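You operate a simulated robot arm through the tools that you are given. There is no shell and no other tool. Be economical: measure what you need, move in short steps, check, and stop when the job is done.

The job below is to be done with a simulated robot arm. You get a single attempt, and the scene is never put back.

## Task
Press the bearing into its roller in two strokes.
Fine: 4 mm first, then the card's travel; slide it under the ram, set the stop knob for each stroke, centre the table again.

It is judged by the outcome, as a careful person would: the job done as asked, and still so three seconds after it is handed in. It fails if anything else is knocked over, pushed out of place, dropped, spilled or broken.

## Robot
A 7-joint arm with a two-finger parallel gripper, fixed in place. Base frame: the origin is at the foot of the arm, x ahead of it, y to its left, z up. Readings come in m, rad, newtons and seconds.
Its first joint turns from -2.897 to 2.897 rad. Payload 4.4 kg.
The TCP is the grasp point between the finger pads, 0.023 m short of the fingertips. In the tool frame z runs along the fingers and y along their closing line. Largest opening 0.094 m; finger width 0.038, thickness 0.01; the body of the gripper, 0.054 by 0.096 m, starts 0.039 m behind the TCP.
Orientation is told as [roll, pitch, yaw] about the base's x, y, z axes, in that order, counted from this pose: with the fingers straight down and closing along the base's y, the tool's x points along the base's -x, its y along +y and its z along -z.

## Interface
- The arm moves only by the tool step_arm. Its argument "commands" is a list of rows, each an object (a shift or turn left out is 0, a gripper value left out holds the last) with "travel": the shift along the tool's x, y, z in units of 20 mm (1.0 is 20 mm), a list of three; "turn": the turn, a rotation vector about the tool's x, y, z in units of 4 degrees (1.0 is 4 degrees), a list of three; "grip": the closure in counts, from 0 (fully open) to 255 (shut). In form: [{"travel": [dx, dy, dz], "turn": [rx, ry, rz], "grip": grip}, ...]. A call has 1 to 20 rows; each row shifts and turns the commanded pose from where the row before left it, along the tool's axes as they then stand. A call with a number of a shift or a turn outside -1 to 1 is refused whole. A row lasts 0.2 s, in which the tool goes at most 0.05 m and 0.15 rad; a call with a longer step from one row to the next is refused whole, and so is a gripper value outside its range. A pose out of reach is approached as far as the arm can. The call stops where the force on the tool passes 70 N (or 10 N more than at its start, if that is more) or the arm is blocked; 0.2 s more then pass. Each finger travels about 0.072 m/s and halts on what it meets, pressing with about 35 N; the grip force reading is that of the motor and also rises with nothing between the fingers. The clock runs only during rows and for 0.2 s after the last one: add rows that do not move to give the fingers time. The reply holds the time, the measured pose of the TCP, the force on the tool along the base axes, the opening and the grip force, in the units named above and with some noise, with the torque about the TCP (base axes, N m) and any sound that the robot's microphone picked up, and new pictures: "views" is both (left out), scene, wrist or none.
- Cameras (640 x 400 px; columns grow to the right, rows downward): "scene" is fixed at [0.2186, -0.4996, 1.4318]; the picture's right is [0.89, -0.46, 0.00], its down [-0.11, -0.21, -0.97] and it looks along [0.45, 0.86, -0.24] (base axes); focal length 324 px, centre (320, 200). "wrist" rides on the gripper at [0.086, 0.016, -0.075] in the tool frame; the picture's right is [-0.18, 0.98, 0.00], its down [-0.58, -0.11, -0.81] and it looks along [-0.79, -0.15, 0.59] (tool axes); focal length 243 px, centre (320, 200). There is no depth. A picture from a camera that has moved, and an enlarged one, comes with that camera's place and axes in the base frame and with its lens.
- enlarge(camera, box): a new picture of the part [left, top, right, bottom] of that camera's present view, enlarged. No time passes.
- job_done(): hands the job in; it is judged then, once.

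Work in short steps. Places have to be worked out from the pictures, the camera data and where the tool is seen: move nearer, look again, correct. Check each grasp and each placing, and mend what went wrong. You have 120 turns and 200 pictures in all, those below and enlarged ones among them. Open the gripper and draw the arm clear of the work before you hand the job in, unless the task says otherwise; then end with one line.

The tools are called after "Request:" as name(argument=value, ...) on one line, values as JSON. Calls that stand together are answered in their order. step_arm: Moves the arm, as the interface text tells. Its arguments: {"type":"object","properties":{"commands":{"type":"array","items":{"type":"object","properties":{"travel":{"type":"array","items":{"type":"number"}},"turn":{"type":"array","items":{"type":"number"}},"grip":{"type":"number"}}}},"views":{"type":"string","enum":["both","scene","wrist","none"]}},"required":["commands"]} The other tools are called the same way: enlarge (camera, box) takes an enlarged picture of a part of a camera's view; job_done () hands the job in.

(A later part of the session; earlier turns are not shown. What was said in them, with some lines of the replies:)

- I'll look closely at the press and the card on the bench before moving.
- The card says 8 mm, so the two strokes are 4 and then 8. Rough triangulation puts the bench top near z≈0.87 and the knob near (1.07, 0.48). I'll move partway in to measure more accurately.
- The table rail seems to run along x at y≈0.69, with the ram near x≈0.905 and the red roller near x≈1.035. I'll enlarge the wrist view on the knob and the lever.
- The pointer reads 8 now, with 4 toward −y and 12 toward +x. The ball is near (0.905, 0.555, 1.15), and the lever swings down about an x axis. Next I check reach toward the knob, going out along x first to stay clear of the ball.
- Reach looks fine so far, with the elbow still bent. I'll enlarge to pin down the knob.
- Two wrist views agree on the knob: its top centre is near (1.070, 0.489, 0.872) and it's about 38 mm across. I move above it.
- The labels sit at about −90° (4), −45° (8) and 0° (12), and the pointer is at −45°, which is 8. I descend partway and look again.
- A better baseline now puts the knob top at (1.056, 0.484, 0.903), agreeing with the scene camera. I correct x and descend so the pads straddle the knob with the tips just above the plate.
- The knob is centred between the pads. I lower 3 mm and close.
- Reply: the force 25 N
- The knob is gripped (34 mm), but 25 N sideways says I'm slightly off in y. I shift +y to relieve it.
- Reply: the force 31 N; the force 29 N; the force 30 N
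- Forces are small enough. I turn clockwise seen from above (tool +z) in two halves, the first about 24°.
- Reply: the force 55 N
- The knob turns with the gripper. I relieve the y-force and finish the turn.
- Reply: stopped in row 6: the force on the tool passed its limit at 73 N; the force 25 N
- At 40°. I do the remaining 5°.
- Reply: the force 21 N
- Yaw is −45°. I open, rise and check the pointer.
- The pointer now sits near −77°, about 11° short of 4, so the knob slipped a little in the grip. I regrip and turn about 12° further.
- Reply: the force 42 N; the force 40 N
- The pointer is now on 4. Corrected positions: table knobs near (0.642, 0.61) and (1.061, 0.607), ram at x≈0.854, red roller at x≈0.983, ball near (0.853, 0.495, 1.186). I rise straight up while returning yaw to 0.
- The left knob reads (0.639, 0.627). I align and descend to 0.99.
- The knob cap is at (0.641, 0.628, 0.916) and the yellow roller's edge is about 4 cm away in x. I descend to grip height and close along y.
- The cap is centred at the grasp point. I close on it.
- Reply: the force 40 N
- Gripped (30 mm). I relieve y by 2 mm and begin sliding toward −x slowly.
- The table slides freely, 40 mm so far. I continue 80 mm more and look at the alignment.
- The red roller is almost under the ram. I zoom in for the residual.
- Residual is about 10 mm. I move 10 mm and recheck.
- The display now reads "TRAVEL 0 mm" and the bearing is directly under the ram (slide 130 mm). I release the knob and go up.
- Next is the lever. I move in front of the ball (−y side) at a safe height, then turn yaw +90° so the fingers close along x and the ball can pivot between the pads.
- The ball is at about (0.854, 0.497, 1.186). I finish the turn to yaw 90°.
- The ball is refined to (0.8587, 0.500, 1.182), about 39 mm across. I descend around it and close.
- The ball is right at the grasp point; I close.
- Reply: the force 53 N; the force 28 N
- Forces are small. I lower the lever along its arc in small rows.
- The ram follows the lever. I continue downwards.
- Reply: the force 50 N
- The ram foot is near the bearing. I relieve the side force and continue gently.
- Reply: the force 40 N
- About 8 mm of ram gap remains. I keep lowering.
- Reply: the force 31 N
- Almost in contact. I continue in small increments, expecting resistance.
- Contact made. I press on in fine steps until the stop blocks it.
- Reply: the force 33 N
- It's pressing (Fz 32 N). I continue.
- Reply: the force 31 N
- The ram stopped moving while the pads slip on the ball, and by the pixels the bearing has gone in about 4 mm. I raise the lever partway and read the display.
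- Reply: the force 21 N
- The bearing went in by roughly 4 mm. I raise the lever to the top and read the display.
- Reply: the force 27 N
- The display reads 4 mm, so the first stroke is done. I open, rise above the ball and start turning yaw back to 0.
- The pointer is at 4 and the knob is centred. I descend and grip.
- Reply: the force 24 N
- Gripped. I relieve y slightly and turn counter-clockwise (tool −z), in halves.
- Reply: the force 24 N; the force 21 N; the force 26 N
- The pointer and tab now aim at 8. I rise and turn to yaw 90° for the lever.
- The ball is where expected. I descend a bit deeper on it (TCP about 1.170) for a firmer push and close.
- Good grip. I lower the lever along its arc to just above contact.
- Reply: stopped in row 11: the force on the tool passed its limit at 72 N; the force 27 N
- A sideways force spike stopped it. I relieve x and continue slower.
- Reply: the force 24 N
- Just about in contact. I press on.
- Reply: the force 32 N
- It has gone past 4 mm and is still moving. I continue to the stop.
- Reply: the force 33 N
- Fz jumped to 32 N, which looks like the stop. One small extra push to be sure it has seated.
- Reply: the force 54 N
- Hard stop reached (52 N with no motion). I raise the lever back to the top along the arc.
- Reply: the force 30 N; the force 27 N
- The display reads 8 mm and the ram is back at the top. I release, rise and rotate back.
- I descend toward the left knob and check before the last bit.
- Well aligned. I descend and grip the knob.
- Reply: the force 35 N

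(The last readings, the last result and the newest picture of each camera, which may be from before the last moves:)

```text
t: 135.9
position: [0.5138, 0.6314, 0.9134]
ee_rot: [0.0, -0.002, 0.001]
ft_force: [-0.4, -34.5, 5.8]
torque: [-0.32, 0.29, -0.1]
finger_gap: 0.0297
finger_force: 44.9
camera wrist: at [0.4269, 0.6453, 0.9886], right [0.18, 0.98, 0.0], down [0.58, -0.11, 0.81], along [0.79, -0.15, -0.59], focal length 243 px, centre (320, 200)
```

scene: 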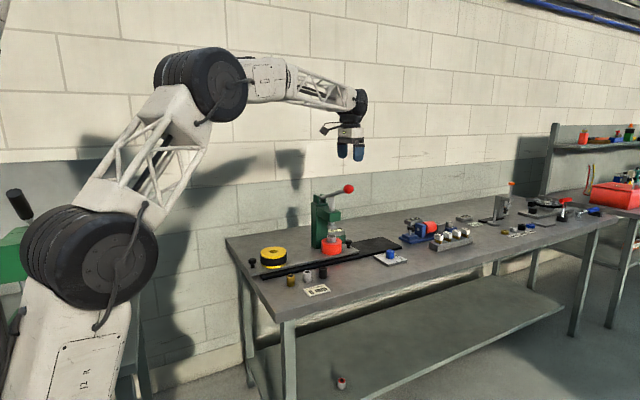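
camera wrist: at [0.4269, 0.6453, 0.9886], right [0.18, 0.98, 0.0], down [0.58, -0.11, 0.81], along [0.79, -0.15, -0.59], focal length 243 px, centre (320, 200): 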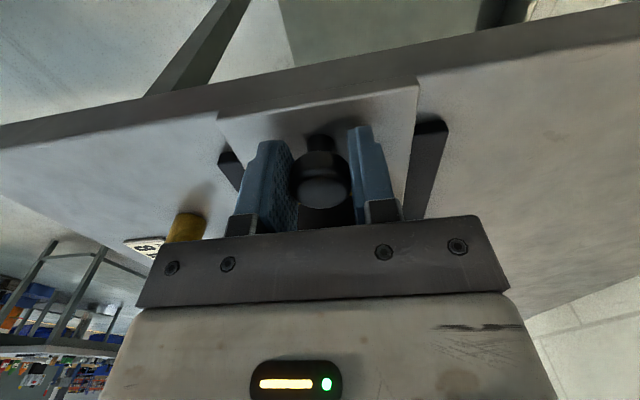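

Gripped. I relieve y and slide +x 130 mm.

Request:
step_arm(commands=[{"travel": [0, -0.08, 0]}, {"travel": [-0.25, 0, 0]}, {"travel": [-0.5, 0, 0]}, {"travel": [-0.5, 0, 0]}, {"travel": [-0.5, 0, 0]}, {"travel": [-0.5, 0, 0]}, {"travel": [-0.5, 0, 0]}, {"travel": [-0.5, 0, 0]}, {"travel": [-0.5, 0, 0]}, {"travel": [-0.5, 0, 0]}, {"travel": [-0.5, 0, 0]}, {"travel": [-0.5, 0, 0]}, {"travel": [-0.5, 0, 0]}, {"travel": [-0.5, 0, 0]}, {"travel": [-0.25, 0, 0]}, {"travel": [0, 0, 0]}], views="none")

Request:
enlarge(camera="scene", box=[300, 175, 380, 265])

Request:
enlarge(camera="scene", box=[370, 235, 430, 275])

```text
t: 139.3
position: [0.6433, 0.6305, 0.9145]
ee_rot: [0.004, -0.002, 0.002]
ft_force: [1.3, 45.4, -9.7]
torque: [0.35, 0.12, 0.05]
finger_gap: 0.0295
finger_force: 44.8
```

```text
4.44 times, centred on (340, 220) of scene
camera zoom: at [0.2186, -0.4996, 1.4318], right [0.89, -0.46, 0.0], down [-0.11, -0.21, -0.97], along [0.45, 0.86, -0.24], focal length 1440 px, centre (231, 111)
```

zoom: 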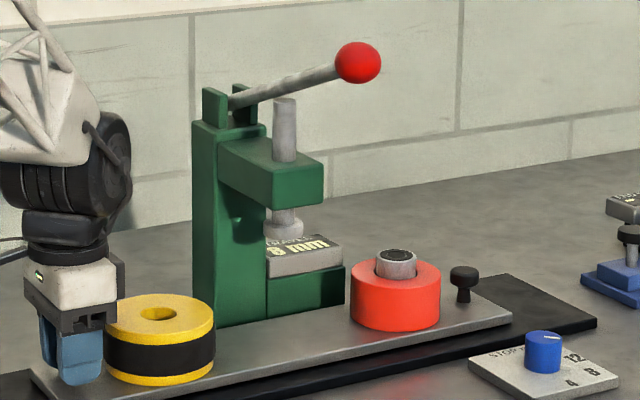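

```text
10.00 times, centred on (400, 255) of scene
camera zoom: at [0.2186, -0.4996, 1.4318], right [0.89, -0.46, 0.0], down [-0.11, -0.21, -0.97], along [0.45, 0.86, -0.24], focal length 3239 px, centre (-480, -350)
```

zoom: 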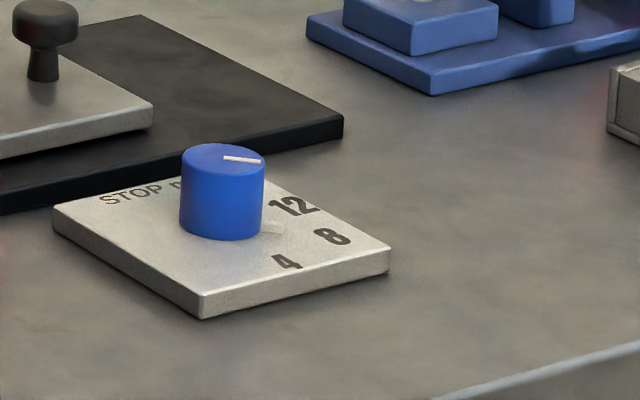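

The table edge and knob match the starting picture exactly, so it's centred, and the display still shows 8 mm. I relieve the y force, open and withdraw upward.

Request:
step_arm(commands=[{"travel": [0, 0.08, 0]}, {"travel": [0, 0, 0]}, {"grip": 0}, {"grip": 0}, {"grip": 0}, {"grip": 0}, {"travel": [0, 0, -1]}, {"travel": [0, 0, -1]}, {"travel": [0, 0, -1]}, {"travel": [0, 0, -1]}, {"travel": [0, 0, -1]}, {"travel": [0, 0, -1]}, {"travel": [0, 0, -1]}, {"travel": [0, 0, -1]}, {"travel": [0, 0, -1]}, {"travel": [0, 0, -1]}, {"travel": [0.5, 0, -1]}, {"travel": [0.5, 0, -1]}, {"travel": [0.5, -0.5, -1]}, {"travel": [0.5, -0.5, -1]}], views="scene")

Request:
enlarge(camera="scene", box=[240, 170, 420, 300])

```text
t: 143.5
position: [0.6029, 0.6104, 1.1927]
ee_rot: [0.001, -0.002, 0.001]
ft_force: [0.3, -0.4, -0.4]
torque: [0.01, 0.01, 0.01]
finger_gap: 0.094
finger_force: 0.1
```

scene: 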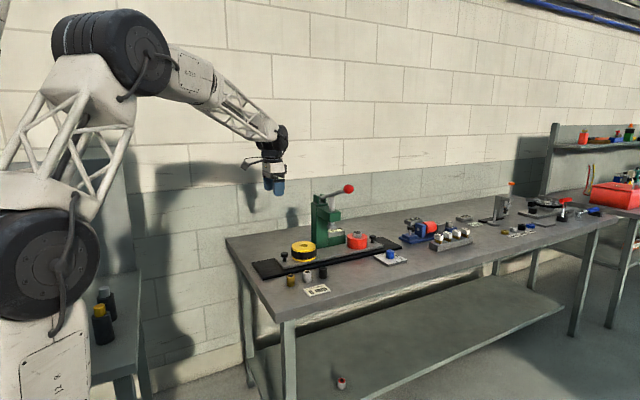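

```text
3.08 times, centred on (330, 235) of scene
camera zoom: at [0.2186, -0.4996, 1.4318], right [0.89, -0.46, 0.0], down [-0.11, -0.21, -0.97], along [0.45, 0.86, -0.24], focal length 997 px, centre (289, 92)
```

zoom: 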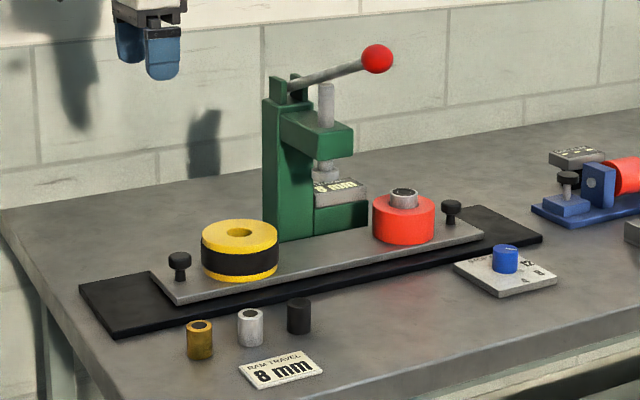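

The table is centred, the bearing is pressed to 8 mm, the lever is up and everything else is in place with the arm clear. I hand the job in.

Request:
job_done()

```text
The job is handed in.
```

The bearing is pressed into the red roller in two strokes: the display read 4 mm after the first and 8 mm, the card's travel, after the second. The table is centred again and the arm is clear.
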